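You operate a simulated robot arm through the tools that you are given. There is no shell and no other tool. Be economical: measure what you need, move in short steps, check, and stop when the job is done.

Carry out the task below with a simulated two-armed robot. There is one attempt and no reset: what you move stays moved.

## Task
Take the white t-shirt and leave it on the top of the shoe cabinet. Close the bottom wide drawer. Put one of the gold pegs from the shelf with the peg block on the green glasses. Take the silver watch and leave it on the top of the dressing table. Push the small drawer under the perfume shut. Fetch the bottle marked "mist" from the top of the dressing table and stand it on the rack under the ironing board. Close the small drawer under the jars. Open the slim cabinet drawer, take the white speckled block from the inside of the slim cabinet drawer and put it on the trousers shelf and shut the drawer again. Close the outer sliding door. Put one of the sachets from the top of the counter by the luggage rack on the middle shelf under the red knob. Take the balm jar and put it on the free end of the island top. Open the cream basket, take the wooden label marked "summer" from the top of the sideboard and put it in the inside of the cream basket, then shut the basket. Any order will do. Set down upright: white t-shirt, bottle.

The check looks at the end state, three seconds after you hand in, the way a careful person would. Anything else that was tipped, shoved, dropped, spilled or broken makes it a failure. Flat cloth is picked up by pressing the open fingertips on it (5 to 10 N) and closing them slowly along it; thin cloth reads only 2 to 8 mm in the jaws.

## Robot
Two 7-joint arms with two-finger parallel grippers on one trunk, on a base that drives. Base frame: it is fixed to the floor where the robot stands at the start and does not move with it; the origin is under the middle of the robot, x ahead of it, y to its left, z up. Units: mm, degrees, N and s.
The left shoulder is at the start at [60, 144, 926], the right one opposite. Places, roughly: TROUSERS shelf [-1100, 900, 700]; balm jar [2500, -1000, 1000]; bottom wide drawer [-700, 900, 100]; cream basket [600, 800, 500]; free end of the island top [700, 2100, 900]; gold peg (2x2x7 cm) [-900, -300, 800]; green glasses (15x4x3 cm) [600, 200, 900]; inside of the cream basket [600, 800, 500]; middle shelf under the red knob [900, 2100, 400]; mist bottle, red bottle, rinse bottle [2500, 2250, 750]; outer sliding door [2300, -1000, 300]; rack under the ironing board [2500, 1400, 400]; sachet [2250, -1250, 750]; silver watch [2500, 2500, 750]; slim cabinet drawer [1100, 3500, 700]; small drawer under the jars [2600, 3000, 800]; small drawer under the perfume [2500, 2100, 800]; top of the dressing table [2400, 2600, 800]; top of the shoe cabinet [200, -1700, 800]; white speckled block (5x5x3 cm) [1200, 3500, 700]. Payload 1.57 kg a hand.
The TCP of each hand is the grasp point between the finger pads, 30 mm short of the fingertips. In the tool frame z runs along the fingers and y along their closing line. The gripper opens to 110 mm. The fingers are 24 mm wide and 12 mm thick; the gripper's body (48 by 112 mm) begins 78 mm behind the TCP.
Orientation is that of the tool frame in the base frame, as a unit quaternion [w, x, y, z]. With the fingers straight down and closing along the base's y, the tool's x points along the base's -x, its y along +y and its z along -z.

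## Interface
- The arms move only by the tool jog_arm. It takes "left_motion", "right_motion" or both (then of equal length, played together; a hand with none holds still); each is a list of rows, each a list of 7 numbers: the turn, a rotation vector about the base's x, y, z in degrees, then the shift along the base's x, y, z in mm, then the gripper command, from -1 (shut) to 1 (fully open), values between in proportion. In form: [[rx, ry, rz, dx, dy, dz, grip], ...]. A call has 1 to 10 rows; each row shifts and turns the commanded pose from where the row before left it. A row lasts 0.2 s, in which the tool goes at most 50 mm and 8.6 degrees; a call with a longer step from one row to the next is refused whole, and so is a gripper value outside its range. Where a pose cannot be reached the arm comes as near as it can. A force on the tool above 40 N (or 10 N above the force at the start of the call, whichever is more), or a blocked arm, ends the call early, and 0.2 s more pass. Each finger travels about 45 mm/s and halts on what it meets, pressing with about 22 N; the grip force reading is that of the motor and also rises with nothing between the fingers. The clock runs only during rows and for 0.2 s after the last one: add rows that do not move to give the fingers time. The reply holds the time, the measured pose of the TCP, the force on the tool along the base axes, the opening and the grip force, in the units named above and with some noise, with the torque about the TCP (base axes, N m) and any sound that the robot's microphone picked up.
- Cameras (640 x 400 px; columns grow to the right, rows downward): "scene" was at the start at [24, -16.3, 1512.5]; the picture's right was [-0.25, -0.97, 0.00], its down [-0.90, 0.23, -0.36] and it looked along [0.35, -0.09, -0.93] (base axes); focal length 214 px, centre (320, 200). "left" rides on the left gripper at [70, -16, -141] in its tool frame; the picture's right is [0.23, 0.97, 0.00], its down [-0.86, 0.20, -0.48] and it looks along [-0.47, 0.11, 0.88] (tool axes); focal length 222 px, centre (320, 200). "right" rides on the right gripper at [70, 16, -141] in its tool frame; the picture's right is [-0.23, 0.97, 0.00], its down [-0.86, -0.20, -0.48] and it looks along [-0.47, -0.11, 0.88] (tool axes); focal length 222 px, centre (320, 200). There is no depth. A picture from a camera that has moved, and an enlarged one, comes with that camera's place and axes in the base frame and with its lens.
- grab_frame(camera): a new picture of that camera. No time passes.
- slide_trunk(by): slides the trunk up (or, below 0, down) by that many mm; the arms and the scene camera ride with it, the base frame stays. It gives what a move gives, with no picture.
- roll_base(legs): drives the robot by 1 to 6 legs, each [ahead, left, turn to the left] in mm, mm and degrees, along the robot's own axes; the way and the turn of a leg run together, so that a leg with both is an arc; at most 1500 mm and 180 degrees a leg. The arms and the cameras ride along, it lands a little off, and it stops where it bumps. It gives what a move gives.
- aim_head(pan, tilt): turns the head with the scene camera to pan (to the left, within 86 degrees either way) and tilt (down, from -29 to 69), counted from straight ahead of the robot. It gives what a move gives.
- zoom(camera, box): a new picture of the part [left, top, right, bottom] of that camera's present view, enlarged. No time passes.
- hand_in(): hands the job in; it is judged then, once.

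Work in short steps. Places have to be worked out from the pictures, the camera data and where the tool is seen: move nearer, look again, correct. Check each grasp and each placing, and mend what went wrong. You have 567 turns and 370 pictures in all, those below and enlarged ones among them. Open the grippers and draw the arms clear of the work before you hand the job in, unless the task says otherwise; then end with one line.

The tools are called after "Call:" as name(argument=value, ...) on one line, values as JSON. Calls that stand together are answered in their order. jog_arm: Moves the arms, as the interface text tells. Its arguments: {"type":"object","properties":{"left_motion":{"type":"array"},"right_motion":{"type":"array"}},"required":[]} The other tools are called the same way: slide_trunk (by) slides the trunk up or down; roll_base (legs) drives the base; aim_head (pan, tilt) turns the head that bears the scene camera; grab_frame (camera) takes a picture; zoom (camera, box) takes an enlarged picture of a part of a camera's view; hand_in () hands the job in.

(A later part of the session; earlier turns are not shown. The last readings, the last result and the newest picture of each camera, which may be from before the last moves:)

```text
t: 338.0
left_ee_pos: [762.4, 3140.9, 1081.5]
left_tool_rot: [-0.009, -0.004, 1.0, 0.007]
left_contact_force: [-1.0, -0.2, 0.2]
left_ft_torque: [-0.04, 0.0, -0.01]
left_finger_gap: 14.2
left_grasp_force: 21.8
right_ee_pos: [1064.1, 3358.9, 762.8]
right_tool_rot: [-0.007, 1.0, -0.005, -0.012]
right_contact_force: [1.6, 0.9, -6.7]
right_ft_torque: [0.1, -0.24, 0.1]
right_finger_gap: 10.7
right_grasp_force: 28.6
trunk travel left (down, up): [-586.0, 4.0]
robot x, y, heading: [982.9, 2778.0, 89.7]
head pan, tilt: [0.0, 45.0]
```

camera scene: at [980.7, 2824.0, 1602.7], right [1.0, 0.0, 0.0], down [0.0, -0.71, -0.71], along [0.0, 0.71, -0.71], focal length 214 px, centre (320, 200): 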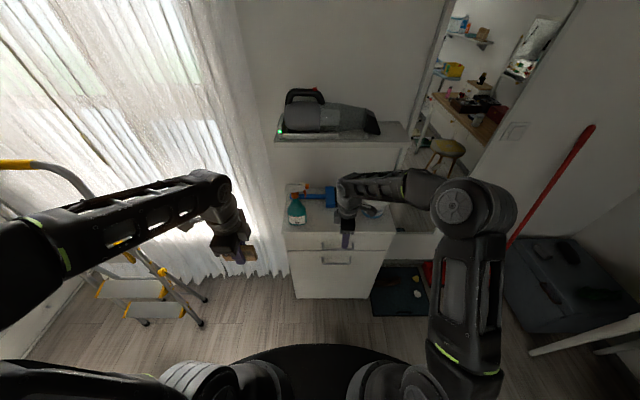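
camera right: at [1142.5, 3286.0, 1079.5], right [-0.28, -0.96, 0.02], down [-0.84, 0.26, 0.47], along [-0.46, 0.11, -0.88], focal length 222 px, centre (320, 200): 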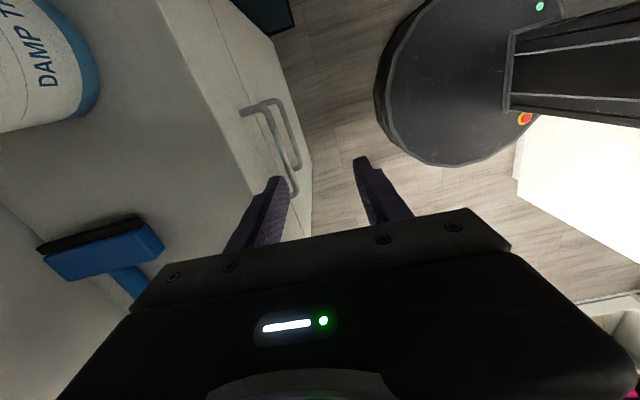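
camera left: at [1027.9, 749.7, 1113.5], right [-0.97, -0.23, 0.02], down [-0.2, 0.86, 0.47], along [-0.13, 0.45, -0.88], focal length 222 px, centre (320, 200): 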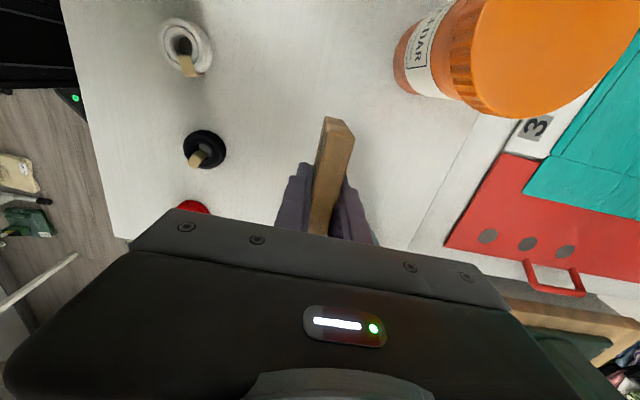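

Gripped the bar (10.7 mm). Pull the drawer out ~170 mm.

Call:
jog_arm(right_motion=[[0, 0, 0, 0, -12, 0, -0.95], [0, 0, 0, 0, -18, 0, -0.95], [0, 0, 0, 0, -20, 0, -0.95], [0, 0, 0, 0, -20, 0, -0.95], [0, 0, 0, 0, -20, 0, -0.95], [0, 0, 0, 0, -20, 0, -0.95], [0, 0, 0, 0, -20, 0, -0.95], [0, 0, 0, 0, -20, 0, -0.95], [0, 0, 0, 0, -20, 0, -0.95]])

Call:
grab_frame(camera="scene")

```text
t: 340.0
left_ee_pos: [762.6, 3141.4, 1082.2]
left_tool_rot: [-0.009, -0.004, 1.0, 0.008]
left_contact_force: [0.4, 0.7, -0.2]
left_ft_torque: [-0.01, 0.02, -0.01]
left_finger_gap: 14.4
left_grasp_force: 22.5
right_ee_pos: [1065.9, 3188.8, 765.3]
right_tool_rot: [-0.005, 1.0, -0.004, -0.011]
right_contact_force: [8.8, -0.6, -16.2]
right_ft_torque: [0.0, -0.44, 0.04]
right_finger_gap: 10.7
right_grasp_force: 28.8
trunk travel left (down, up): [-586.0, 4.0]
robot x, y, heading: [978.2, 2776.9, 89.8]
head pan, tilt: [0.0, 45.0]
```

```text
215 pictures are left
camera scene: at [981.8, 2825.3, 1602.5], right [1.0, 0.0, 0.0], down [0.0, -0.71, -0.71], along [0.0, 0.71, -0.71], focal length 214 px, centre (320, 200)
```

scene: 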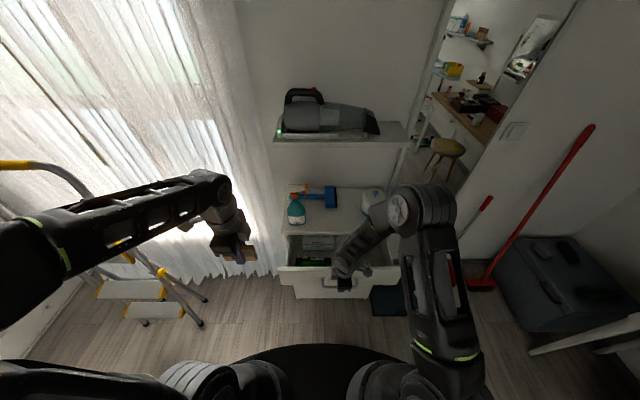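

Drawer is open. Release, lift the hand and look inside.

Call:
jog_arm(right_motion=[[0, 0, 0, 0, 0, 0, -0.6], [0, 0, 0, 0, 0, 0, -0.5], [0, 0, 0, 0, 0, 30, -0.5], [0, 0, 0, 0, 0, 40, 0], [0, 0, 0, 0, 0, 40, 0.3], [0, 0, 0, 0, 20, 40, 0.3], [0, 0, 0, 0, 20, 10, 0.3]])

Call:
grab_frame(camera="right")

Call:
zoom(camera="scene", box=[260, 180, 420, 300])

```text
t: 341.6
left_ee_pos: [763.4, 3142.8, 1081.2]
left_tool_rot: [-0.008, -0.004, 1.0, 0.008]
left_contact_force: [-0.5, -0.7, -1.2]
left_ft_torque: [0.02, 0.02, -0.03]
left_finger_gap: 14.2
left_grasp_force: 21.9
right_ee_pos: [1064.8, 3229.9, 924.4]
right_tool_rot: [-0.008, 1.0, -0.004, -0.012]
right_contact_force: [-0.3, 0.1, -0.4]
right_ft_torque: [0.04, -0.01, 0.0]
right_finger_gap: 71.4
right_grasp_force: 0.1
trunk travel left (down, up): [-586.0, 4.0]
robot x, y, heading: [984.2, 2773.9, 89.7]
head pan, tilt: [0.0, 45.0]
```

```text
214 pictures are left
camera right: at [1138.8, 3210.6, 1063.3], right [-0.24, -0.97, -0.01], down [-0.84, 0.2, 0.5], along [-0.49, 0.12, -0.86], focal length 222 px, centre (320, 200)
```

right: 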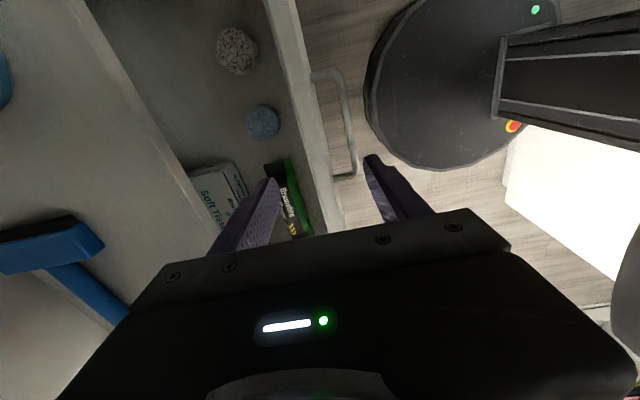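

```text
3.33 times, centred on (340, 240) of scene
camera zoom: at [980.6, 2825.1, 1602.6], right [1.0, 0.0, 0.0], down [0.0, -0.71, -0.71], along [0.0, 0.71, -0.71], focal length 715 px, centre (253, 67)
```

zoom: 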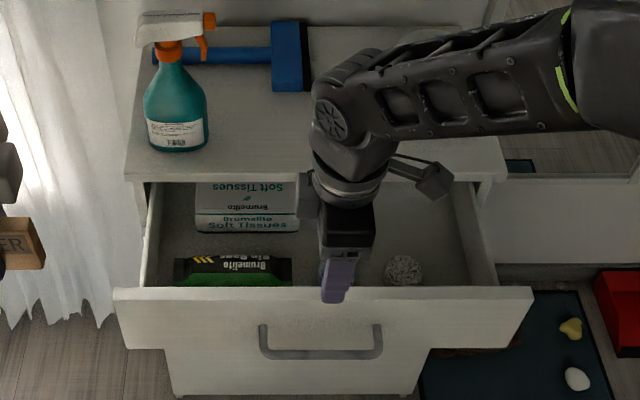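

White speckled block is at ≈[1186, 3316, 715]. I move the right hand over it and verify.

Call:
jog_arm(right_motion=[[0, 1, 0, 25, 15, 0, 0.4], [0, 0, 0, 30, 20, 0, 0.4], [0, 0, 0, 30, 20, -10, 0.4], [0, 0, 0, 36, 25, -20, 0.4], [0, 0, 0, 0, 6, -30, 0.4], [0, 0, 0, 0, 0, 0, 0.4]])

Call:
grab_frame(camera="right")

```text
t: 343.0
left_ee_pos: [761.5, 3140.6, 1081.1]
left_tool_rot: [-0.008, -0.003, 1.0, 0.008]
left_contact_force: [0.3, 0.8, -1.1]
left_ft_torque: [0.01, -0.01, 0.01]
left_finger_gap: 14.4
left_grasp_force: 21.8
right_ee_pos: [1186.5, 3312.8, 863.3]
right_tool_rot: [-0.007, 1.0, -0.005, -0.022]
right_contact_force: [0.3, 0.5, -0.9]
right_ft_torque: [0.01, 0.04, -0.01]
right_finger_gap: 77.1
right_grasp_force: 0.1
trunk travel left (down, up): [-586.0, 4.0]
robot x, y, heading: [981.0, 2774.1, 89.7]
head pan, tilt: [0.0, 45.0]
```

```text
212 pictures are left
camera right: at [1262.2, 3294.0, 1001.0], right [-0.24, -0.97, 0.0], down [-0.83, 0.2, 0.52], along [-0.5, 0.13, -0.86], focal length 222 px, centre (320, 200)
```

right: 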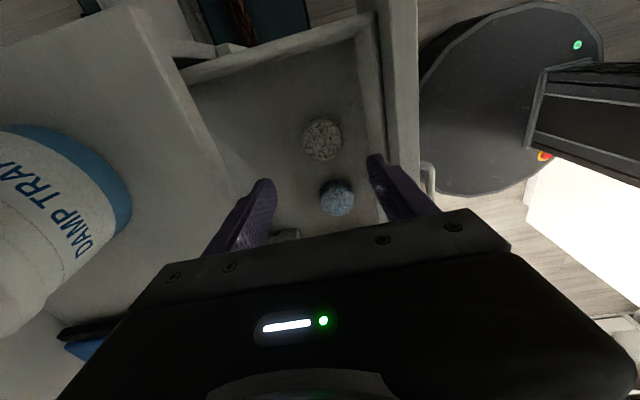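

Right above it. Level the tool and descend toward the drawer bottom in steps.

Call:
jog_arm(right_motion=[[0, -2.5, 0, 0, 0, -30, 0.4], [0, 0, 0, 0, 0, -35, 0.4], [0, 0, 0, 0, 0, -30, 0.4], [0, 0, 0, 0, 0, -15, 0.4], [0, 0, 0, 0, 0, -10, 0.4], [0, 0, 0, 0, 0, -8, 0.4], [0, 0, 0, 0, 0, -6, 0.4], [0, 0, 0, 0, 0, -6, 0.4]])

Call:
grab_frame(camera="right")

```text
t: 344.7
left_ee_pos: [762.5, 3140.9, 1082.3]
left_tool_rot: [-0.009, -0.004, 1.0, 0.008]
left_contact_force: [0.7, -0.2, -0.4]
left_ft_torque: [-0.03, 0.02, 0.02]
left_finger_gap: 14.2
left_grasp_force: 22.1
right_ee_pos: [1185.9, 3319.6, 736.6]
right_tool_rot: [-0.014, 1.0, -0.004, 0.002]
right_contact_force: [0.0, 0.3, 24.1]
right_ft_torque: [-1.22, 0.11, 0.0]
right_finger_gap: 77.1
right_grasp_force: 0.1
trunk travel left (down, up): [-586.0, 4.0]
robot x, y, heading: [979.9, 2770.4, 89.9]
head pan, tilt: [0.0, 45.0]
stopped in row 8 (right hand): the force on the tool passed its limit (the readings are from after the stop); the commanded pose is now the measured one
```

```text
211 pictures are left
camera right: at [1255.5, 3298.8, 877.7], right [-0.24, -0.97, -0.03], down [-0.85, 0.2, 0.48], along [-0.46, 0.14, -0.88], focal length 222 px, centre (320, 200)
```

right: 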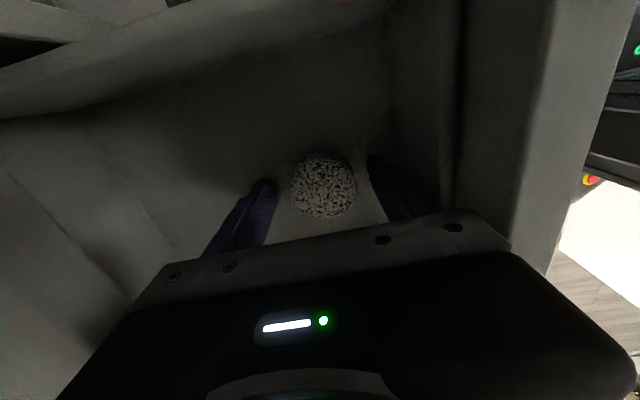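

The outer fingertip touched the drawer bottom (z≈706). Up 3 mm, close on the block, and lift.

Call:
jog_arm(right_motion=[[0.8, 0, 0, 0, -3, 4, 0.2], [0, 0, 0, 0, 0, 0, 0], [0, 0, 0, 0, 0, 0, -0.2], [0, 0, 0, 0, 0, 0, -0.4], [0, 0, 0, 0, 0, 0, -0.4], [0, 0, 0, 0, 0, 25, -0.4], [0, 0, 0, 0, 0, 40, -0.4], [0, 0, 0, 0, 0, 40, -0.4]])

Call:
grab_frame(camera="right")

```text
t: 346.5
left_ee_pos: [762.9, 3140.3, 1082.9]
left_tool_rot: [-0.009, -0.002, 1.0, 0.008]
left_contact_force: [0.8, 0.9, -0.4]
left_ft_torque: [0.02, 0.02, -0.02]
left_finger_gap: 14.5
left_grasp_force: 22.3
right_ee_pos: [1186.5, 3312.6, 844.0]
right_tool_rot: [-0.016, 1.0, -0.004, 0.002]
right_contact_force: [-0.6, -0.5, -0.7]
right_ft_torque: [0.0, -0.02, 0.04]
right_finger_gap: 48.7
right_grasp_force: 22.2
trunk travel left (down, up): [-586.0, 4.0]
robot x, y, heading: [981.9, 2778.5, 90.2]
head pan, tilt: [0.0, 45.0]
```

```text
210 pictures are left
camera right: at [1255.8, 3292.3, 984.7], right [-0.24, -0.97, -0.03], down [-0.85, 0.19, 0.48], along [-0.46, 0.14, -0.88], focal length 222 px, centre (320, 200)
```

right: 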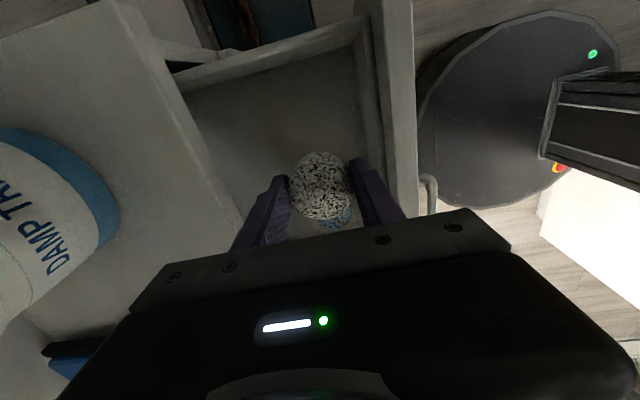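

Block held. To close the drawer I'll push its handle bar with the back of the inner finger: move out over the front, then down at y≈3137.

Call:
jog_arm(right_motion=[[0, 0, 0, -10, -20, 40, -0.4], [0, 0, 0, -20, -35, 20, -0.4], [0, 0, 0, -25, -35, 0, -0.4], [0, 0, 0, -25, -35, 0, -0.4], [0, 0, 0, -25, -35, 0, -0.4], [0, 0, 0, -15, -20, -10, -0.4], [0, 0, 0, 0, 0, -40, -0.4], [0, 0, 0, 0, 0, -40, -0.4], [0, 0, 0, 0, 0, -38, -0.4]])

Call:
grab_frame(camera="right")

```text
t: 348.5
left_ee_pos: [762.8, 3141.1, 1082.2]
left_tool_rot: [-0.009, -0.004, 1.0, 0.008]
left_contact_force: [-0.3, 0.1, -0.5]
left_ft_torque: [0.0, 0.0, 0.02]
left_finger_gap: 14.3
left_grasp_force: 21.8
right_ee_pos: [1064.4, 3135.9, 774.6]
right_tool_rot: [-0.018, 1.0, -0.004, 0.002]
right_contact_force: [0.4, -0.5, -1.1]
right_ft_torque: [0.01, 0.04, -0.01]
right_finger_gap: 48.8
right_grasp_force: 22.3
trunk travel left (down, up): [-586.0, 4.0]
robot x, y, heading: [981.4, 2777.4, 89.8]
head pan, tilt: [0.0, 45.0]
```

```text
209 pictures are left
camera right: at [1133.9, 3113.7, 915.6], right [-0.24, -0.97, -0.03], down [-0.85, 0.19, 0.48], along [-0.46, 0.14, -0.88], focal length 222 px, centre (320, 200)
```

right: 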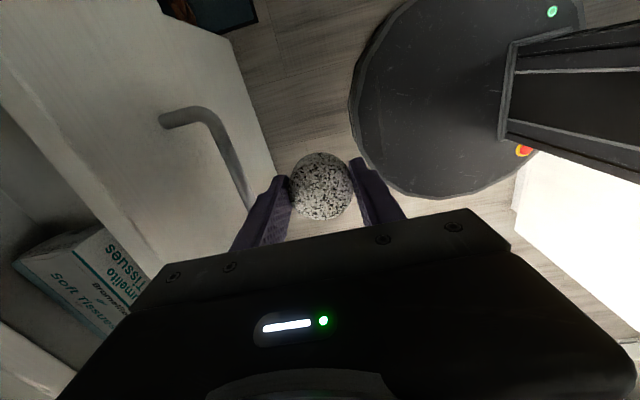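

Finger is just in front of the bar. Push +y.

Call:
jog_arm(right_motion=[[0, 0, 0, 0, 15, 0, -0.4], [0, 0, 0, 0, 20, 0, -0.4], [0, 0, 0, 0, 20, 0, -0.4], [0, 0, 0, 0, 20, 0, -0.4], [0, 0, 0, 0, 20, 0, -0.4], [0, 0, 0, 0, 20, 0, -0.4], [0, 0, 0, 0, 20, 0, -0.4], [0, 0, 0, 0, 20, 0, -0.4], [0, 0, 0, 0, 12, 0, -0.4]])

Call:
grab_frame(camera="right")

```text
t: 350.5
left_ee_pos: [762.5, 3141.4, 1081.6]
left_tool_rot: [-0.009, -0.004, 1.0, 0.008]
left_contact_force: [-0.2, -0.1, -1.2]
left_ft_torque: [-0.05, 0.0, 0.0]
left_finger_gap: 14.1
left_grasp_force: 21.9
right_ee_pos: [1067.5, 3302.5, 776.3]
right_tool_rot: [-0.018, 1.0, -0.004, 0.001]
right_contact_force: [-0.2, -0.2, -0.4]
right_ft_torque: [0.0, -0.02, 0.01]
right_finger_gap: 48.9
right_grasp_force: 22.0
trunk travel left (down, up): [-586.0, 4.0]
robot x, y, heading: [980.9, 2780.9, 89.9]
head pan, tilt: [0.0, 45.0]
```

```text
208 pictures are left
camera right: at [1136.4, 3281.4, 916.0], right [-0.24, -0.97, -0.03], down [-0.85, 0.19, 0.48], along [-0.46, 0.14, -0.87], focal length 222 px, centre (320, 200)
```

right: 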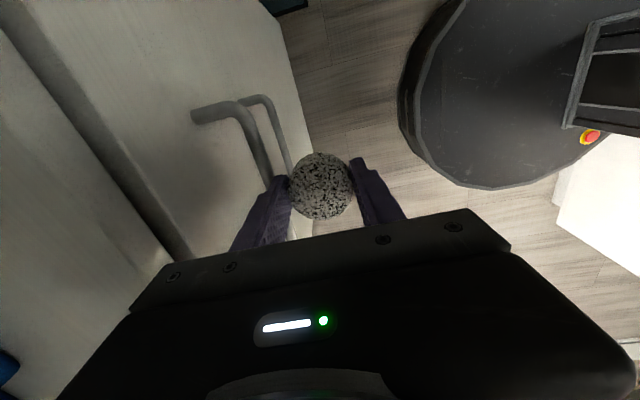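

Nearly closed; push until it stops.

Call:
jog_arm(right_motion=[[0, 0, 0, 0, 6, 0, -0.4], [0, 0, 0, 0, 6, 0, -0.4], [0, 0, 0, 0, 6, 0, -0.4], [0, 0, 0, 0, 6, 0, -0.4], [0, 0, 0, 0, 6, 0, -0.4], [0, 0, 0, 0, 6, 0, -0.4]])

Call:
grab_frame(camera="right")

```text
t: 351.6
left_ee_pos: [763.8, 3140.1, 1082.3]
left_tool_rot: [-0.009, -0.002, 1.0, 0.008]
left_contact_force: [-0.1, 0.2, -1.6]
left_ft_torque: [-0.04, 0.04, 0.01]
left_finger_gap: 14.3
left_grasp_force: 21.7
right_ee_pos: [1066.1, 3317.5, 773.6]
right_tool_rot: [-0.007, 1.0, -0.005, 0.002]
right_contact_force: [-0.9, -13.6, 7.6]
right_ft_torque: [-0.02, -0.04, 0.0]
right_finger_gap: 48.5
right_grasp_force: 22.5
trunk travel left (down, up): [-586.0, 4.0]
robot x, y, heading: [982.9, 2772.0, 89.8]
head pan, tilt: [0.0, 45.0]
stopped in row 5 (right hand): the force on the tool passed its limit (the readings are from after the stop); the commanded pose is now the measured one
```

```text
207 pictures are left
camera right: at [1135.0, 3300.5, 913.9], right [-0.23, -0.97, -0.01], down [-0.86, 0.2, 0.47], along [-0.46, 0.12, -0.88], focal length 222 px, centre (320, 200)
```

right: 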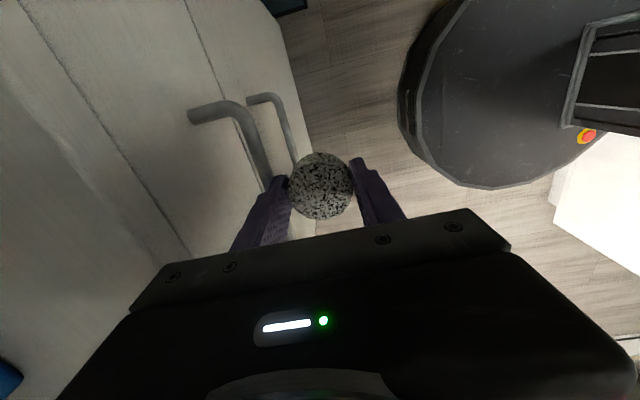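

The drawer is shut. I back the right hand off, raise it, turn to face −x and drive west past the island.

Call:
jog_arm(right_motion=[[0, 0, 0, 0, -30, 10, -0.4], [0, 0, 0, 10, -30, 40, -0.4], [0, 0, 0, 15, -30, 40, -0.4], [0, 0, 0, 15, -25, 40, -0.4], [0, 0, 0, 15, -20, 45, -0.4], [0, 0, 0, 15, 0, 45, -0.4], [0, 0, 0, 15, 0, 45, -0.4]])

Call:
roll_base(legs=[[0, 0, 90], [850, 0, 0]])

Call:
aim_head(pan=35, tilt=30)

Call:
grab_frame(camera="scene")

```text
refused: row 2 steps farther than a row can; nothing moved
```

```text
t: 352.8
left_ee_pos: [734.2, 3121.7, 1082.0]
left_tool_rot: [-0.01, -0.043, 0.999, 0.007]
left_contact_force: [-0.1, -0.2, 0.1]
left_ft_torque: [0.02, -0.02, -0.03]
left_finger_gap: 14.4
left_grasp_force: 22.5
right_ee_pos: [1028.6, 3319.1, 769.1]
right_tool_rot: [0.004, 0.999, 0.034, 0.01]
right_contact_force: [-0.5, -1.2, -0.9]
right_ft_torque: [-0.03, -0.02, 0.02]
right_finger_gap: 48.6
right_grasp_force: 22.2
trunk travel left (down, up): [-586.0, 4.0]
robot x, y, heading: [978.9, 2775.0, 94.5]
head pan, tilt: [0.0, 45.0]
stopped in leg 1: the force on the tool passed its limit (the readings are from after the stop); the commanded pose is now the measured one
```

```text
t: 353.8
left_ee_pos: [734.2, 3121.0, 1081.5]
left_tool_rot: [-0.009, -0.043, 0.999, 0.008]
left_contact_force: [0.0, 0.8, -0.1]
left_ft_torque: [0.01, 0.0, 0.04]
left_finger_gap: 14.4
left_grasp_force: 21.9
right_ee_pos: [1029.0, 3317.3, 768.9]
right_tool_rot: [0.002, 0.999, 0.034, 0.011]
right_contact_force: [-2.2, -4.6, -3.2]
right_ft_torque: [-0.13, 0.09, 0.01]
right_finger_gap: 48.6
right_grasp_force: 22.3
trunk travel left (down, up): [-586.0, 4.0]
robot x, y, heading: [983.8, 2771.6, 94.6]
head pan, tilt: [35.0, 30.0]
```

```text
206 pictures are left
camera scene: at [925.9, 2812.2, 1625.2], right [0.77, 0.64, 0.0], down [0.32, -0.39, -0.87], along [-0.55, 0.67, -0.5], focal length 214 px, centre (320, 200)
```

scene: 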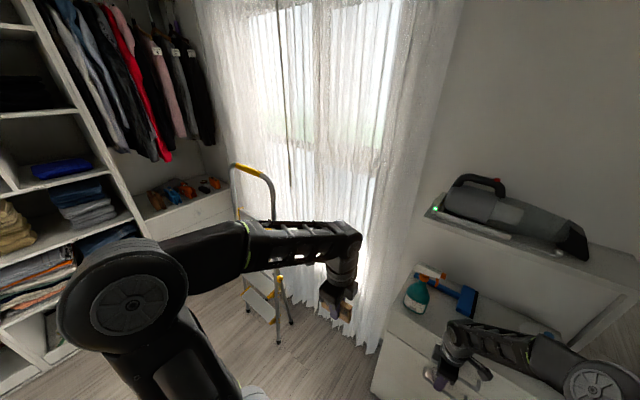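

The retract was refused (step too long) and the turn stopped at once on contact. I retract the hand straight back now.

Call:
jog_arm(right_motion=[[0, 0, 0, 0, -25, 0, -0.4], [0, 0, 0, 0, -35, 10, -0.4], [0, 0, 0, 10, -30, 30, -0.4], [0, 0, 0, 15, -25, 35, -0.4], [0, 0, 0, 15, -20, 40, -0.4], [0, 0, 0, 15, 0, 45, -0.4], [0, 0, 0, 15, 0, 45, -0.4]])

Call:
aim_head(pan=-5, tilt=45)

Call:
zoom(camera="scene", box=[220, 160, 460, 320])

```text
t: 355.4
left_ee_pos: [734.3, 3121.4, 1082.3]
left_tool_rot: [-0.009, -0.043, 0.999, 0.009]
left_contact_force: [0.6, -0.3, -1.5]
left_ft_torque: [0.0, 0.01, -0.02]
left_finger_gap: 14.4
left_grasp_force: 21.8
right_ee_pos: [1098.9, 3184.0, 972.5]
right_tool_rot: [0.003, 0.999, 0.034, 0.01]
right_contact_force: [-0.2, 0.6, -1.3]
right_ft_torque: [-0.04, -0.01, 0.03]
right_finger_gap: 48.3
right_grasp_force: 21.9
trunk travel left (down, up): [-586.0, 4.0]
robot x, y, heading: [980.5, 2773.3, 94.2]
head pan, tilt: [35.0, 30.0]
```

```text
t: 356.4
left_ee_pos: [735.3, 3121.0, 1082.9]
left_tool_rot: [-0.009, -0.042, 0.999, 0.007]
left_contact_force: [-0.6, 0.3, 0.1]
left_ft_torque: [0.0, -0.03, 0.02]
left_finger_gap: 14.6
left_grasp_force: 21.9
right_ee_pos: [1098.1, 3184.8, 971.2]
right_tool_rot: [0.003, 0.999, 0.035, 0.01]
right_contact_force: [0.3, 0.1, -0.3]
right_ft_torque: [-0.02, 0.01, 0.0]
right_finger_gap: 48.7
right_grasp_force: 21.4
trunk travel left (down, up): [-586.0, 4.0]
robot x, y, heading: [983.8, 2775.9, 94.3]
head pan, tilt: [-5.0, 45.0]
```

```text
2.50 times, centred on (340, 240) of scene
camera zoom: at [984.1, 2823.8, 1602.6], right [1.0, -0.01, 0.0], down [-0.01, -0.71, -0.71], along [0.01, 0.71, -0.71], focal length 536 px, centre (270, 100)
```

zoom: 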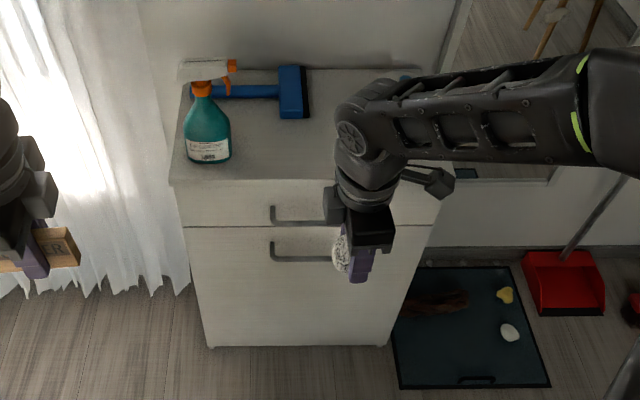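

Drawer shut, everything fine. Now turn to face −x and drive west.

Call:
roll_base(legs=[[0, 0, 85.7], [900, 0, 0]])

Call:
aim_head(pan=40, tilt=30)

Call:
grab_frame(camera="scene")

```text
t: 364.9
left_ee_pos: [-279.9, 2531.2, 1081.8]
left_tool_rot: [0.012, 0.717, -0.697, 0.001]
left_contact_force: [0.6, -0.7, -0.4]
left_ft_torque: [0.0, 0.02, 0.0]
left_finger_gap: 14.3
left_grasp_force: 22.1
right_ee_pos: [-322.8, 2899.1, 972.4]
right_tool_rot: [-0.006, 0.703, 0.711, 0.009]
right_contact_force: [-0.8, 0.3, -1.6]
right_ft_torque: [0.02, -0.02, 0.02]
right_finger_gap: 48.7
right_grasp_force: 22.1
trunk travel left (down, up): [-586.0, 4.0]
robot x, y, heading: [83.1, 2752.0, -179.1]
head pan, tilt: [-5.0, 45.0]
```

```text
t: 366.0
left_ee_pos: [-280.1, 2530.6, 1081.1]
left_tool_rot: [0.011, 0.717, -0.697, 0.001]
left_contact_force: [0.9, 0.8, 0.0]
left_ft_torque: [-0.01, -0.01, 0.02]
left_finger_gap: 14.2
left_grasp_force: 21.9
right_ee_pos: [-322.7, 2897.2, 972.5]
right_tool_rot: [-0.005, 0.704, 0.71, 0.009]
right_contact_force: [0.0, 0.0, 0.0]
right_ft_torque: [0.01, 0.01, 0.01]
right_finger_gap: 48.7
right_grasp_force: 21.4
trunk travel left (down, up): [-586.0, 4.0]
robot x, y, heading: [80.5, 2752.5, -179.0]
head pan, tilt: [40.0, 30.0]
```

```text
204 pictures are left
camera scene: at [41.6, 2695.9, 1625.2], right [-0.66, 0.75, 0.0], down [0.38, 0.33, -0.87], along [-0.65, -0.57, -0.5], focal length 214 px, centre (320, 200)
```

scene: 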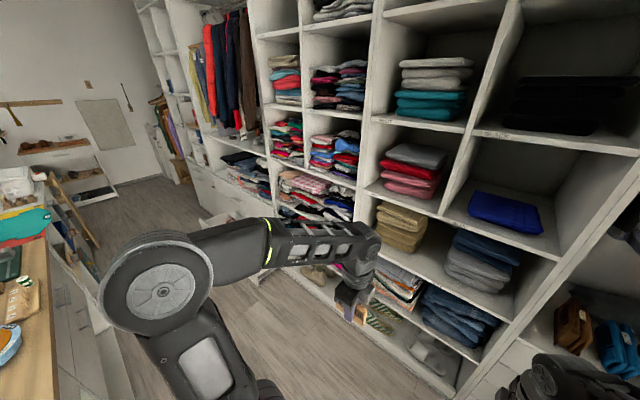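

I shift a bit further west to clear the island, then strafe south to the open bottom drawer at y≈1060.

Call:
roll_base(legs=[[105, 0, -0.9], [0, 1500, 0], [0, 190, 0]])

Call:
aim_head(pan=0, tilt=45)

Call:
grab_frame(camera="scene")

```text
t: 375.4
left_ee_pos: [-399.7, 836.5, 1081.2]
left_tool_rot: [-0.012, -0.706, 0.708, -0.001]
left_contact_force: [-0.3, 0.2, 0.2]
left_ft_torque: [0.02, 0.01, 0.05]
left_finger_gap: 14.3
left_grasp_force: 22.3
right_ee_pos: [-432.3, 1204.1, 972.3]
right_tool_rot: [-0.006, 0.715, 0.699, 0.01]
right_contact_force: [0.2, -1.3, -1.5]
right_ft_torque: [0.03, 0.02, 0.02]
right_finger_gap: 48.7
right_grasp_force: 22.3
trunk travel left (down, up): [-586.0, 4.0]
robot x, y, heading: [-36.3, 1053.6, 179.2]
head pan, tilt: [40.0, 30.0]
```

```text
t: 376.5
left_ee_pos: [-401.2, 836.7, 1082.2]
left_tool_rot: [-0.011, -0.706, 0.708, -0.001]
left_contact_force: [0.2, -0.1, -0.3]
left_ft_torque: [0.0, 0.01, -0.01]
left_finger_gap: 14.3
left_grasp_force: 22.1
right_ee_pos: [-431.5, 1205.8, 972.1]
right_tool_rot: [-0.006, 0.714, 0.7, 0.01]
right_contact_force: [0.8, 0.0, -0.7]
right_ft_torque: [-0.01, 0.01, 0.01]
right_finger_gap: 48.6
right_grasp_force: 22.2
trunk travel left (down, up): [-586.0, 4.0]
robot x, y, heading: [-36.6, 1052.5, 179.4]
head pan, tilt: [0.0, 45.0]
```

```text
203 pictures are left
camera scene: at [-85.7, 1050.7, 1602.6], right [0.01, 1.0, 0.0], down [0.71, -0.01, -0.71], along [-0.71, 0.01, -0.71], focal length 214 px, centre (320, 200)
```

scene: 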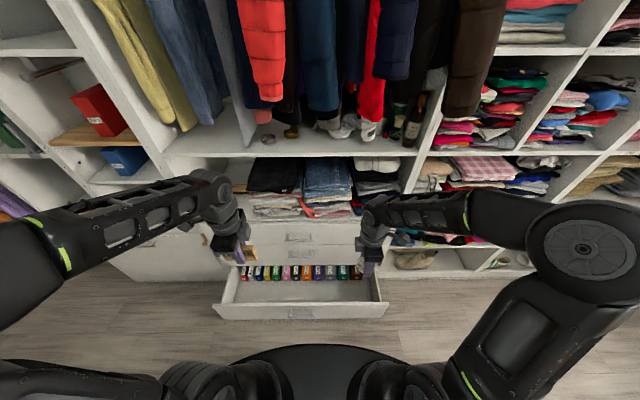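

Call:
zoom(camera="scene", box=[200, 140, 420, 330])

```text
2.11 times, centred on (310, 235) of scene
camera zoom: at [-85.7, 1050.7, 1602.6], right [0.01, 1.0, 0.0], down [0.71, -0.01, -0.71], along [-0.71, 0.01, -0.71], focal length 452 px, centre (341, 126)
```

zoom: 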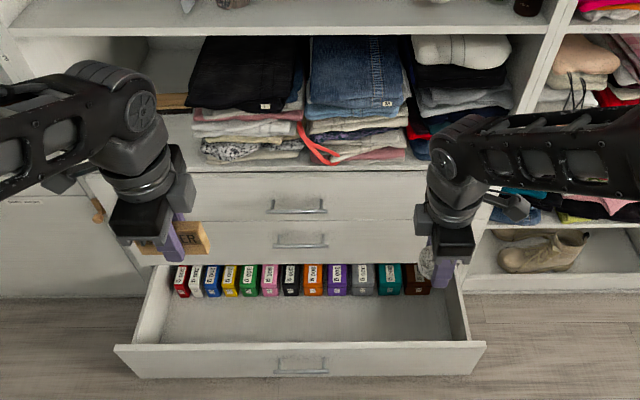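

The drawer spans y≈390–1470 with its front at x≈−550; closed fronts are at ≈−790. I strafe left 190, lower the trunk, and bring the right hand to z≈190 in front of it.

Call:
roll_base(legs=[[0, 190, 0]])

Call:
slide_trunk(by=-400)

Call:
slide_trunk(by=-100)

Call:
jog_arm(right_motion=[[0, 0, 0, -5, -10, -40, -0.4], [0, 0, 0, -5, -10, -40, -0.4], [0, 0, 0, -5, -10, -40, -0.4], [0, 0, 0, -5, -10, -40, -0.4], [0, 0, 0, -5, -10, -40, -0.4], [0, 0, 0, -5, -10, -40, -0.4], [0, 0, 0, 0, -10, -40, -0.4]])

Call:
grab_frame(camera="right")

Call:
grab_frame(camera="scene")

```text
t: 378.0
left_ee_pos: [-401.6, 646.1, 1081.2]
left_tool_rot: [0.011, 0.707, -0.707, 0.002]
left_contact_force: [0.2, -1.7, -0.6]
left_ft_torque: [0.06, -0.03, 0.02]
left_finger_gap: 14.2
left_grasp_force: 21.9
right_ee_pos: [-433.6, 1012.9, 972.2]
right_tool_rot: [-0.006, 0.713, 0.701, 0.009]
right_contact_force: [-0.5, -0.9, -0.2]
right_ft_torque: [0.03, 0.01, 0.03]
right_finger_gap: 48.8
right_grasp_force: 22.2
trunk travel left (down, up): [-586.0, 4.0]
robot x, y, heading: [-34.0, 862.9, 179.7]
head pan, tilt: [0.0, 45.0]
```

```text
t: 381.9
left_ee_pos: [-401.2, 646.6, 682.6]
left_tool_rot: [0.012, 0.707, -0.707, 0.0]
left_contact_force: [0.0, 0.0, -0.7]
left_ft_torque: [-0.01, 0.01, -0.05]
left_finger_gap: 14.5
left_grasp_force: 21.5
right_ee_pos: [-434.3, 1014.1, 573.1]
right_tool_rot: [-0.005, 0.713, 0.701, 0.009]
right_contact_force: [0.0, -0.5, -0.4]
right_ft_torque: [0.02, 0.02, 0.02]
right_finger_gap: 48.7
right_grasp_force: 21.9
trunk travel left (down, up): [-186.0, 404.0]
robot x, y, heading: [-38.2, 863.4, 179.7]
head pan, tilt: [0.0, 45.0]
```

```text
t: 383.2
left_ee_pos: [-401.2, 646.8, 582.4]
left_tool_rot: [0.012, 0.708, -0.706, 0.0]
left_contact_force: [0.2, 0.8, -0.5]
left_ft_torque: [0.03, 0.0, 0.02]
left_finger_gap: 14.4
left_grasp_force: 22.0
right_ee_pos: [-433.7, 1015.9, 472.4]
right_tool_rot: [-0.005, 0.713, 0.701, 0.009]
right_contact_force: [0.2, 0.6, -1.4]
right_ft_torque: [-0.01, 0.02, 0.01]
right_finger_gap: 48.5
right_grasp_force: 21.8
trunk travel left (down, up): [-86.0, 504.0]
robot x, y, heading: [-36.9, 863.2, 179.5]
head pan, tilt: [0.0, 45.0]
```

```text
t: 384.7
left_ee_pos: [-401.8, 647.3, 581.1]
left_tool_rot: [0.011, 0.707, -0.707, 0.001]
left_contact_force: [-0.1, -0.3, -0.4]
left_ft_torque: [0.01, 0.02, -0.04]
left_finger_gap: 14.3
left_grasp_force: 22.3
right_ee_pos: [-467.6, 953.8, 226.4]
right_tool_rot: [-0.008, 0.715, 0.699, 0.011]
right_contact_force: [-1.2, 0.2, -1.4]
right_ft_torque: [-0.01, -0.04, -0.01]
right_finger_gap: 48.6
right_grasp_force: 21.8
trunk travel left (down, up): [-86.0, 504.0]
robot x, y, heading: [-39.1, 863.5, 179.6]
head pan, tilt: [0.0, 45.0]
stopped in row 7 (right hand): the force on the tool passed its limit (the readings are from after the stop); the commanded pose is now the measured one
```

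```text
201 pictures are left
camera right: at [-449.4, 1020.7, 369.8], right [0.97, -0.25, 0.0], down [-0.22, -0.86, 0.45], along [-0.11, -0.44, -0.89], focal length 222 px, centre (320, 200)
```

right: 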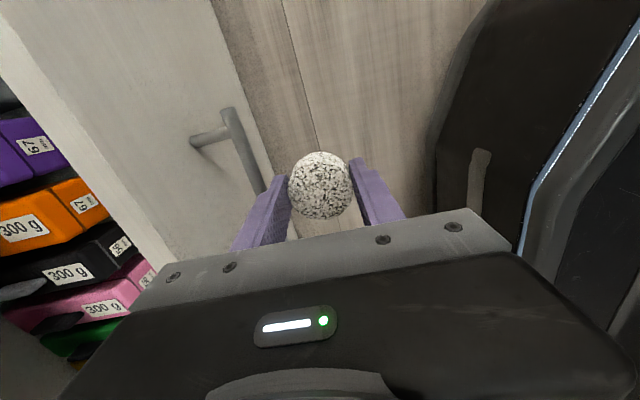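

```text
200 pictures are left
camera scene: at [-88.0, 861.2, 1102.3], right [0.01, 1.0, 0.0], down [0.71, -0.01, -0.71], along [-0.71, 0.01, -0.71], focal length 214 px, centre (320, 200)
```

scene: 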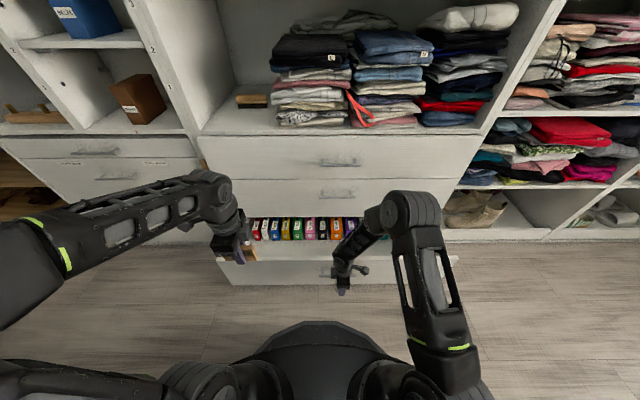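

The gripper was touching my own base plate. I move the hand 35 mm forward against the drawer front and check.

Call:
jog_arm(right_motion=[[0, 0, 0, -10, -5, 5, -0.4], [0, 0, 0, -15, -10, 0, -0.4], [0, 0, 0, -15, -10, -8, -0.4], [0, 0, 0, -10, 0, -8, -0.4], [0, 0, 0, -10, 0, 0, -0.4]])

Call:
grab_frame(camera="right")

```text
t: 385.4
left_ee_pos: [-403.2, 647.5, 581.0]
left_tool_rot: [-0.011, -0.707, 0.707, -0.001]
left_contact_force: [0.3, 0.0, -0.7]
left_ft_torque: [0.01, -0.02, 0.0]
left_finger_gap: 14.0
left_grasp_force: 22.0
right_ee_pos: [-500.0, 938.2, 229.0]
right_tool_rot: [-0.01, 0.717, 0.697, 0.016]
right_contact_force: [-0.2, 0.2, 0.1]
right_ft_torque: [0.02, -0.05, -0.01]
right_finger_gap: 48.8
right_grasp_force: 22.3
trunk travel left (down, up): [-86.0, 504.0]
robot x, y, heading: [-34.0, 867.5, 179.6]
head pan, tilt: [0.0, 45.0]
stopped in row 3 (right hand): the force on the tool passed its limit (the readings are from after the stop); the commanded pose is now the measured one
```

```text
199 pictures are left
camera right: at [-482.2, 1002.3, 371.8], right [0.97, -0.25, 0.0], down [-0.23, -0.87, 0.45], along [-0.11, -0.43, -0.9], focal length 222 px, centre (320, 200)
```

right: 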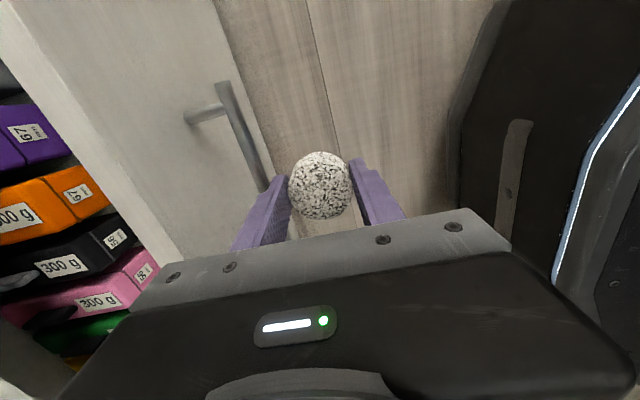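

The drawer seems to move with the hand but pushing is stiff. I push slowly in small steps.

Call:
jog_arm(right_motion=[[0, 0, 0, -4, 0, -3, -0.4], [0, 0, 0, -4, 0, 0, -0.4], [0, 0, 0, -5, 0, 0, -0.4], [0, 0, 0, -5, 0, 0, -0.4], [0, 0, 0, -5, 0, 0, -0.4], [0, 0, 0, -5, 0, 0, -0.4]])

Call:
grab_frame(camera="right")

```text
t: 386.8
left_ee_pos: [-402.7, 647.7, 581.0]
left_tool_rot: [0.012, 0.707, -0.707, 0.001]
left_contact_force: [0.3, 0.2, 0.1]
left_ft_torque: [0.01, -0.01, 0.0]
left_finger_gap: 14.2
left_grasp_force: 22.1
right_ee_pos: [-528.4, 937.6, 225.3]
right_tool_rot: [-0.01, 0.717, 0.697, 0.015]
right_contact_force: [-0.1, 0.5, -0.7]
right_ft_torque: [0.0, 0.01, 0.01]
right_finger_gap: 48.5
right_grasp_force: 21.8
trunk travel left (down, up): [-86.0, 504.0]
robot x, y, heading: [-35.4, 861.1, 179.8]
head pan, tilt: [0.0, 45.0]
```

```text
198 pictures are left
camera right: at [-510.4, 1001.8, 368.7], right [0.97, -0.25, 0.0], down [-0.23, -0.87, 0.45], along [-0.11, -0.43, -0.89], focal length 222 px, centre (320, 200)
```

right: 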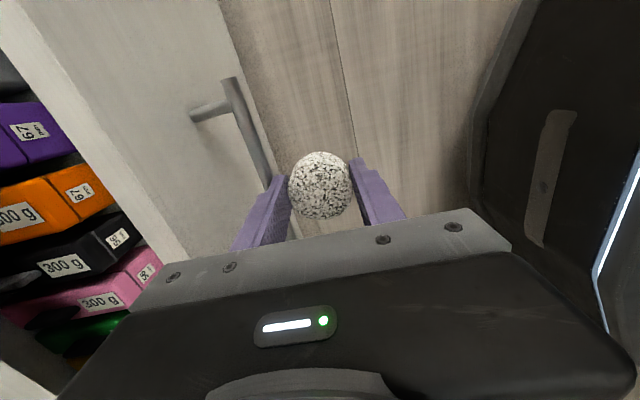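

The drawer now slides along freely. I drive the base ahead 150, pushing it in.

Call:
roll_base(legs=[[150, 0, 0]])

Call:
grab_frame(camera="right")

Call:
grab_frame(camera="scene")

```text
t: 388.2
left_ee_pos: [-554.2, 648.9, 581.7]
left_tool_rot: [-0.012, -0.707, 0.707, 0.0]
left_contact_force: [0.0, 0.4, 0.0]
left_ft_torque: [-0.03, 0.0, 0.01]
left_finger_gap: 14.3
left_grasp_force: 21.6
right_ee_pos: [-679.3, 938.1, 225.6]
right_tool_rot: [-0.009, 0.716, 0.697, 0.015]
right_contact_force: [-0.6, 0.4, -0.8]
right_ft_torque: [0.0, -0.02, -0.04]
right_finger_gap: 48.5
right_grasp_force: 22.1
trunk travel left (down, up): [-86.0, 504.0]
robot x, y, heading: [-186.9, 862.8, 179.5]
head pan, tilt: [0.0, 45.0]
```

```text
197 pictures are left
camera right: at [-662.1, 1002.9, 368.9], right [0.97, -0.25, 0.0], down [-0.22, -0.87, 0.45], along [-0.11, -0.43, -0.89], focal length 222 px, centre (320, 200)
```

right: 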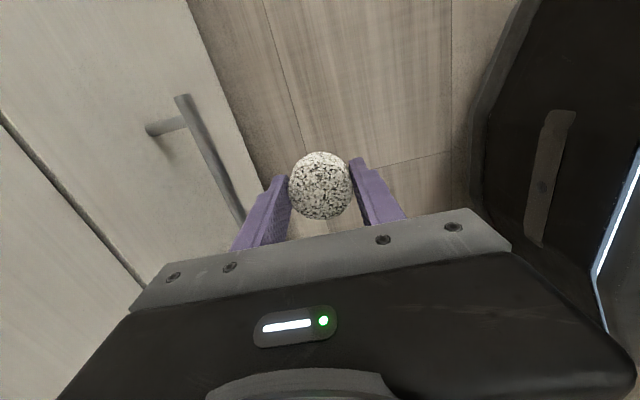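

```text
196 pictures are left
camera scene: at [-239.1, 862.4, 1102.6], right [0.01, 1.0, 0.0], down [0.71, -0.01, -0.71], along [-0.71, 0.01, -0.71], focal length 214 px, centre (320, 200)
```

scene: 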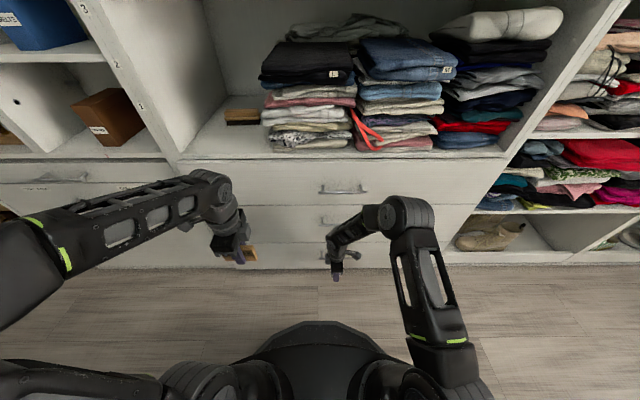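

It looks closed. I nudge further to feel the stop.

Call:
jog_arm(right_motion=[[0, 0, 0, -6, 0, 0, -0.4], [0, 0, 0, -6, 0, 0, -0.4], [0, 0, 0, -6, 0, 0, -0.4], [0, 0, 0, -6, 0, 0, -0.4], [0, 0, 0, -6, 0, 0, -0.4], [0, 0, 0, -6, 0, 0, -0.4], [0, 0, 0, -6, 0, 0, -0.4], [0, 0, 0, -6, 0, 0, -0.4]])

Call:
grab_frame(camera="right")

```text
t: 390.0
left_ee_pos: [-547.2, 650.1, 586.0]
left_tool_rot: [-0.015, -0.706, 0.708, 0.002]
left_contact_force: [0.4, -0.8, -0.7]
left_ft_torque: [0.01, 0.01, -0.02]
left_finger_gap: 14.3
left_grasp_force: 22.2
right_ee_pos: [-710.8, 938.1, 226.2]
right_tool_rot: [-0.005, 0.714, 0.7, 0.021]
right_contact_force: [-0.5, -0.4, -1.3]
right_ft_torque: [0.01, 0.0, -0.01]
right_finger_gap: 48.6
right_grasp_force: 21.5
trunk travel left (down, up): [-86.0, 504.0]
robot x, y, heading: [-184.6, 863.9, 179.5]
head pan, tilt: [0.0, 45.0]
```

```text
195 pictures are left
camera right: at [-696.8, 1001.9, 369.6], right [0.97, -0.25, 0.01], down [-0.23, -0.87, 0.44], along [-0.1, -0.43, -0.9], focal length 222 px, centre (320, 200)
```

right: 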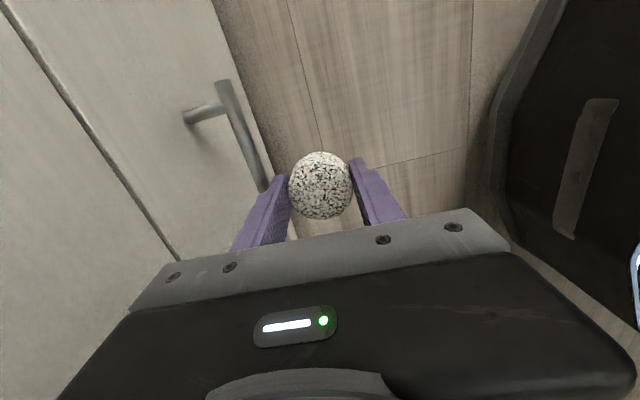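

The drawer is against its stop. I retract the hand, raise the trunk, and strafe left to line up with the free left part of the trousers shelf (z≈742, y≈590).

Call:
jog_arm(right_motion=[[0, 0, 0, 20, 0, 5, -0.4], [0, 0, 0, 20, 0, 20, -0.4], [0, 0, 0, 10, 10, 40, -0.4], [0, 0, 0, 0, 10, 40, -0.4], [0, 0, 0, 0, 10, 40, -0.4]])

Call:
roll_base(legs=[[-120, 0, 0]])

Call:
slide_trunk(by=400)

Call:
roll_base(legs=[[0, 370, 0]])

Call:
aim_head(pan=-10, tilt=40)

Call:
grab_frame(camera="scene")

```text
t: 391.2
left_ee_pos: [-553.5, 648.8, 581.1]
left_tool_rot: [0.012, 0.707, -0.707, 0.0]
left_contact_force: [0.0, 1.1, -0.6]
left_ft_torque: [0.0, 0.01, 0.01]
left_finger_gap: 14.2
left_grasp_force: 21.7
right_ee_pos: [-677.9, 966.3, 370.3]
right_tool_rot: [-0.01, 0.716, 0.698, 0.015]
right_contact_force: [0.0, 0.2, -0.6]
right_ft_torque: [-0.02, 0.0, -0.02]
right_finger_gap: 48.5
right_grasp_force: 21.8
trunk travel left (down, up): [-86.0, 504.0]
robot x, y, heading: [-189.1, 868.9, 179.6]
head pan, tilt: [0.0, 45.0]
```

```text
t: 392.5
left_ee_pos: [-434.0, 647.5, 581.3]
left_tool_rot: [-0.011, -0.706, 0.708, 0.0]
left_contact_force: [-0.6, -0.1, -0.3]
left_ft_torque: [-0.01, 0.02, 0.03]
left_finger_gap: 14.4
left_grasp_force: 21.8
right_ee_pos: [-557.3, 967.0, 369.7]
right_tool_rot: [-0.01, 0.717, 0.697, 0.014]
right_contact_force: [-1.2, 0.2, -1.9]
right_ft_torque: [0.0, -0.02, 0.03]
right_finger_gap: 48.5
right_grasp_force: 22.1
trunk travel left (down, up): [-86.0, 504.0]
robot x, y, heading: [-68.6, 864.4, 179.4]
head pan, tilt: [0.0, 45.0]
```

```text
t: 396.3
left_ee_pos: [-435.0, 647.9, 980.5]
left_tool_rot: [-0.012, -0.706, 0.708, 0.0]
left_contact_force: [-1.3, 0.0, -0.3]
left_ft_torque: [-0.01, 0.02, 0.02]
left_finger_gap: 14.4
left_grasp_force: 22.5
right_ee_pos: [-558.6, 967.3, 770.3]
right_tool_rot: [-0.01, 0.717, 0.697, 0.015]
right_contact_force: [-0.7, 0.4, -1.0]
right_ft_torque: [0.02, 0.03, -0.02]
right_finger_gap: 48.6
right_grasp_force: 22.2
trunk travel left (down, up): [-486.0, 104.0]
robot x, y, heading: [-69.7, 866.3, 179.4]
head pan, tilt: [0.0, 45.0]
```

```text
t: 398.6
left_ee_pos: [-438.4, 284.2, 981.5]
left_tool_rot: [-0.012, -0.705, 0.709, -0.001]
left_contact_force: [0.5, 0.0, -0.8]
left_ft_torque: [0.01, -0.02, -0.04]
left_finger_gap: 14.3
left_grasp_force: 22.2
right_ee_pos: [-562.6, 605.0, 769.6]
right_tool_rot: [-0.01, 0.718, 0.695, 0.015]
right_contact_force: [-0.1, 0.1, -0.4]
right_ft_torque: [0.04, -0.04, 0.0]
right_finger_gap: 48.5
right_grasp_force: 21.9
trunk travel left (down, up): [-486.0, 104.0]
robot x, y, heading: [-70.9, 497.1, 179.3]
head pan, tilt: [0.0, 45.0]
```

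```text
t: 399.3
left_ee_pos: [-439.3, 285.4, 981.1]
left_tool_rot: [-0.012, -0.705, 0.709, -0.001]
left_contact_force: [0.1, 0.0, -0.6]
left_ft_torque: [0.02, -0.02, -0.01]
left_finger_gap: 14.3
left_grasp_force: 21.6
right_ee_pos: [-560.8, 603.6, 768.3]
right_tool_rot: [-0.01, 0.718, 0.696, 0.016]
right_contact_force: [0.0, 1.0, -1.2]
right_ft_torque: [0.03, -0.01, -0.02]
right_finger_gap: 48.5
right_grasp_force: 22.3
trunk travel left (down, up): [-486.0, 104.0]
robot x, y, heading: [-75.8, 500.4, 179.2]
head pan, tilt: [-10.0, 40.0]
```

```text
194 pictures are left
camera scene: at [-126.1, 512.6, 1509.9], right [0.19, 0.98, 0.0], down [0.63, -0.12, -0.77], along [-0.75, 0.14, -0.64], focal length 214 px, centre (320, 200)
```

scene: 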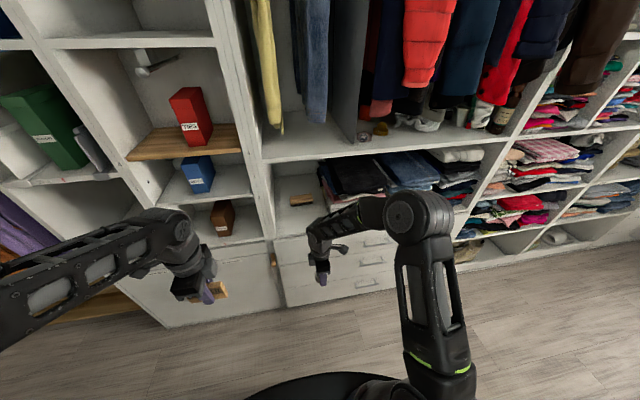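

Drawers all flush. I turn the right hand back 90° so it closes along y, then pitch it forward for placing.

Call:
jog_arm(right_motion=[[0, 0, -8.5, 0, 0, 10, -0.4], [0, 0, -8.5, 0, 0, 10, -0.4], [0, 0, -8.5, 0, 0, 10, -0.4], [0, 0, -8.5, 0, 0, 10, -0.4], [0, 0, -8.5, 0, 0, 10, -0.4], [0, 0, -8.5, 0, 0, 10, -0.4], [0, 0, -8.5, 0, -5, 10, -0.4], [0, 0, -8.5, 0, -5, 10, -0.4], [0, 0, -8.5, 0, -5, 0, -0.4], [0, 0, -8.5, 0, -5, 0, -0.4]])

Call:
jog_arm(right_motion=[[0, 0, -3.5, 0, -5, 0, -0.4], [0, 8, 0, -5, -5, 0, -0.4], [0, 8, 0, -5, -5, 0, -0.4], [0, 8, 0, -5, 0, 0, -0.4], [0, 8, 0, -5, 0, 0, -0.4], [0, 8, 0, -5, 0, 0, -0.4]])

Call:
grab_frame(camera="scene")

Call:
grab_frame(camera="right")

```text
t: 401.5
left_ee_pos: [-438.7, 285.9, 981.9]
left_tool_rot: [-0.012, -0.705, 0.709, -0.001]
left_contact_force: [0.0, 1.0, 0.1]
left_ft_torque: [0.01, -0.05, 0.0]
left_finger_gap: 14.1
left_grasp_force: 21.6
right_ee_pos: [-561.5, 583.7, 851.1]
right_tool_rot: [0.003, 0.999, 0.027, 0.017]
right_contact_force: [0.3, -0.1, -1.0]
right_ft_torque: [-0.01, -0.02, -0.01]
right_finger_gap: 48.7
right_grasp_force: 21.1
trunk travel left (down, up): [-486.0, 104.0]
robot x, y, heading: [-70.4, 503.0, 179.1]
head pan, tilt: [-10.0, 40.0]
```

```text
t: 402.9
left_ee_pos: [-437.8, 285.1, 981.7]
left_tool_rot: [-0.011, -0.705, 0.709, 0.0]
left_contact_force: [-0.2, -1.0, -1.0]
left_ft_torque: [0.06, 0.04, -0.01]
left_finger_gap: 14.5
left_grasp_force: 22.5
right_ee_pos: [-586.2, 569.3, 850.0]
right_tool_rot: [0.004, 0.945, -0.001, -0.326]
right_contact_force: [0.5, -0.2, -0.6]
right_ft_torque: [0.01, -0.01, -0.02]
right_finger_gap: 48.6
right_grasp_force: 22.5
trunk travel left (down, up): [-486.0, 104.0]
robot x, y, heading: [-69.3, 502.6, 179.1]
head pan, tilt: [-10.0, 40.0]
```

```text
193 pictures are left
camera scene: at [-125.5, 511.6, 1510.0], right [0.19, 0.98, 0.0], down [0.63, -0.12, -0.77], along [-0.75, 0.14, -0.64], focal length 214 px, centre (320, 200)
```

scene: 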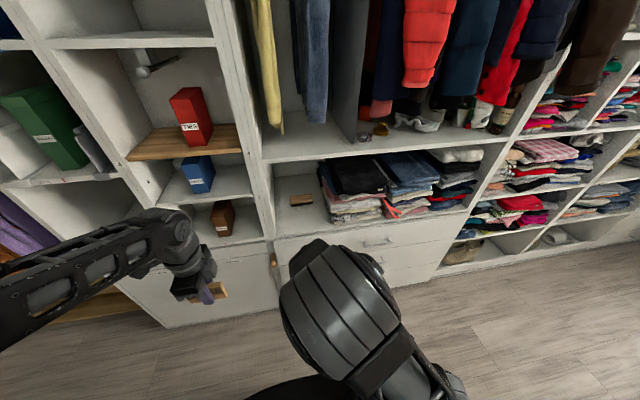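

```text
192 pictures are left
camera right: at [-444.2, 553.8, 918.2], right [-0.18, -0.97, 0.15], down [-0.38, 0.21, 0.9], along [-0.91, 0.1, -0.41], focal length 222 px, centre (320, 200)
```

right: 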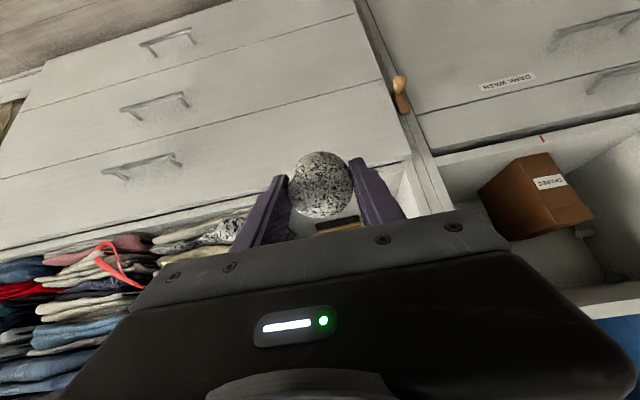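

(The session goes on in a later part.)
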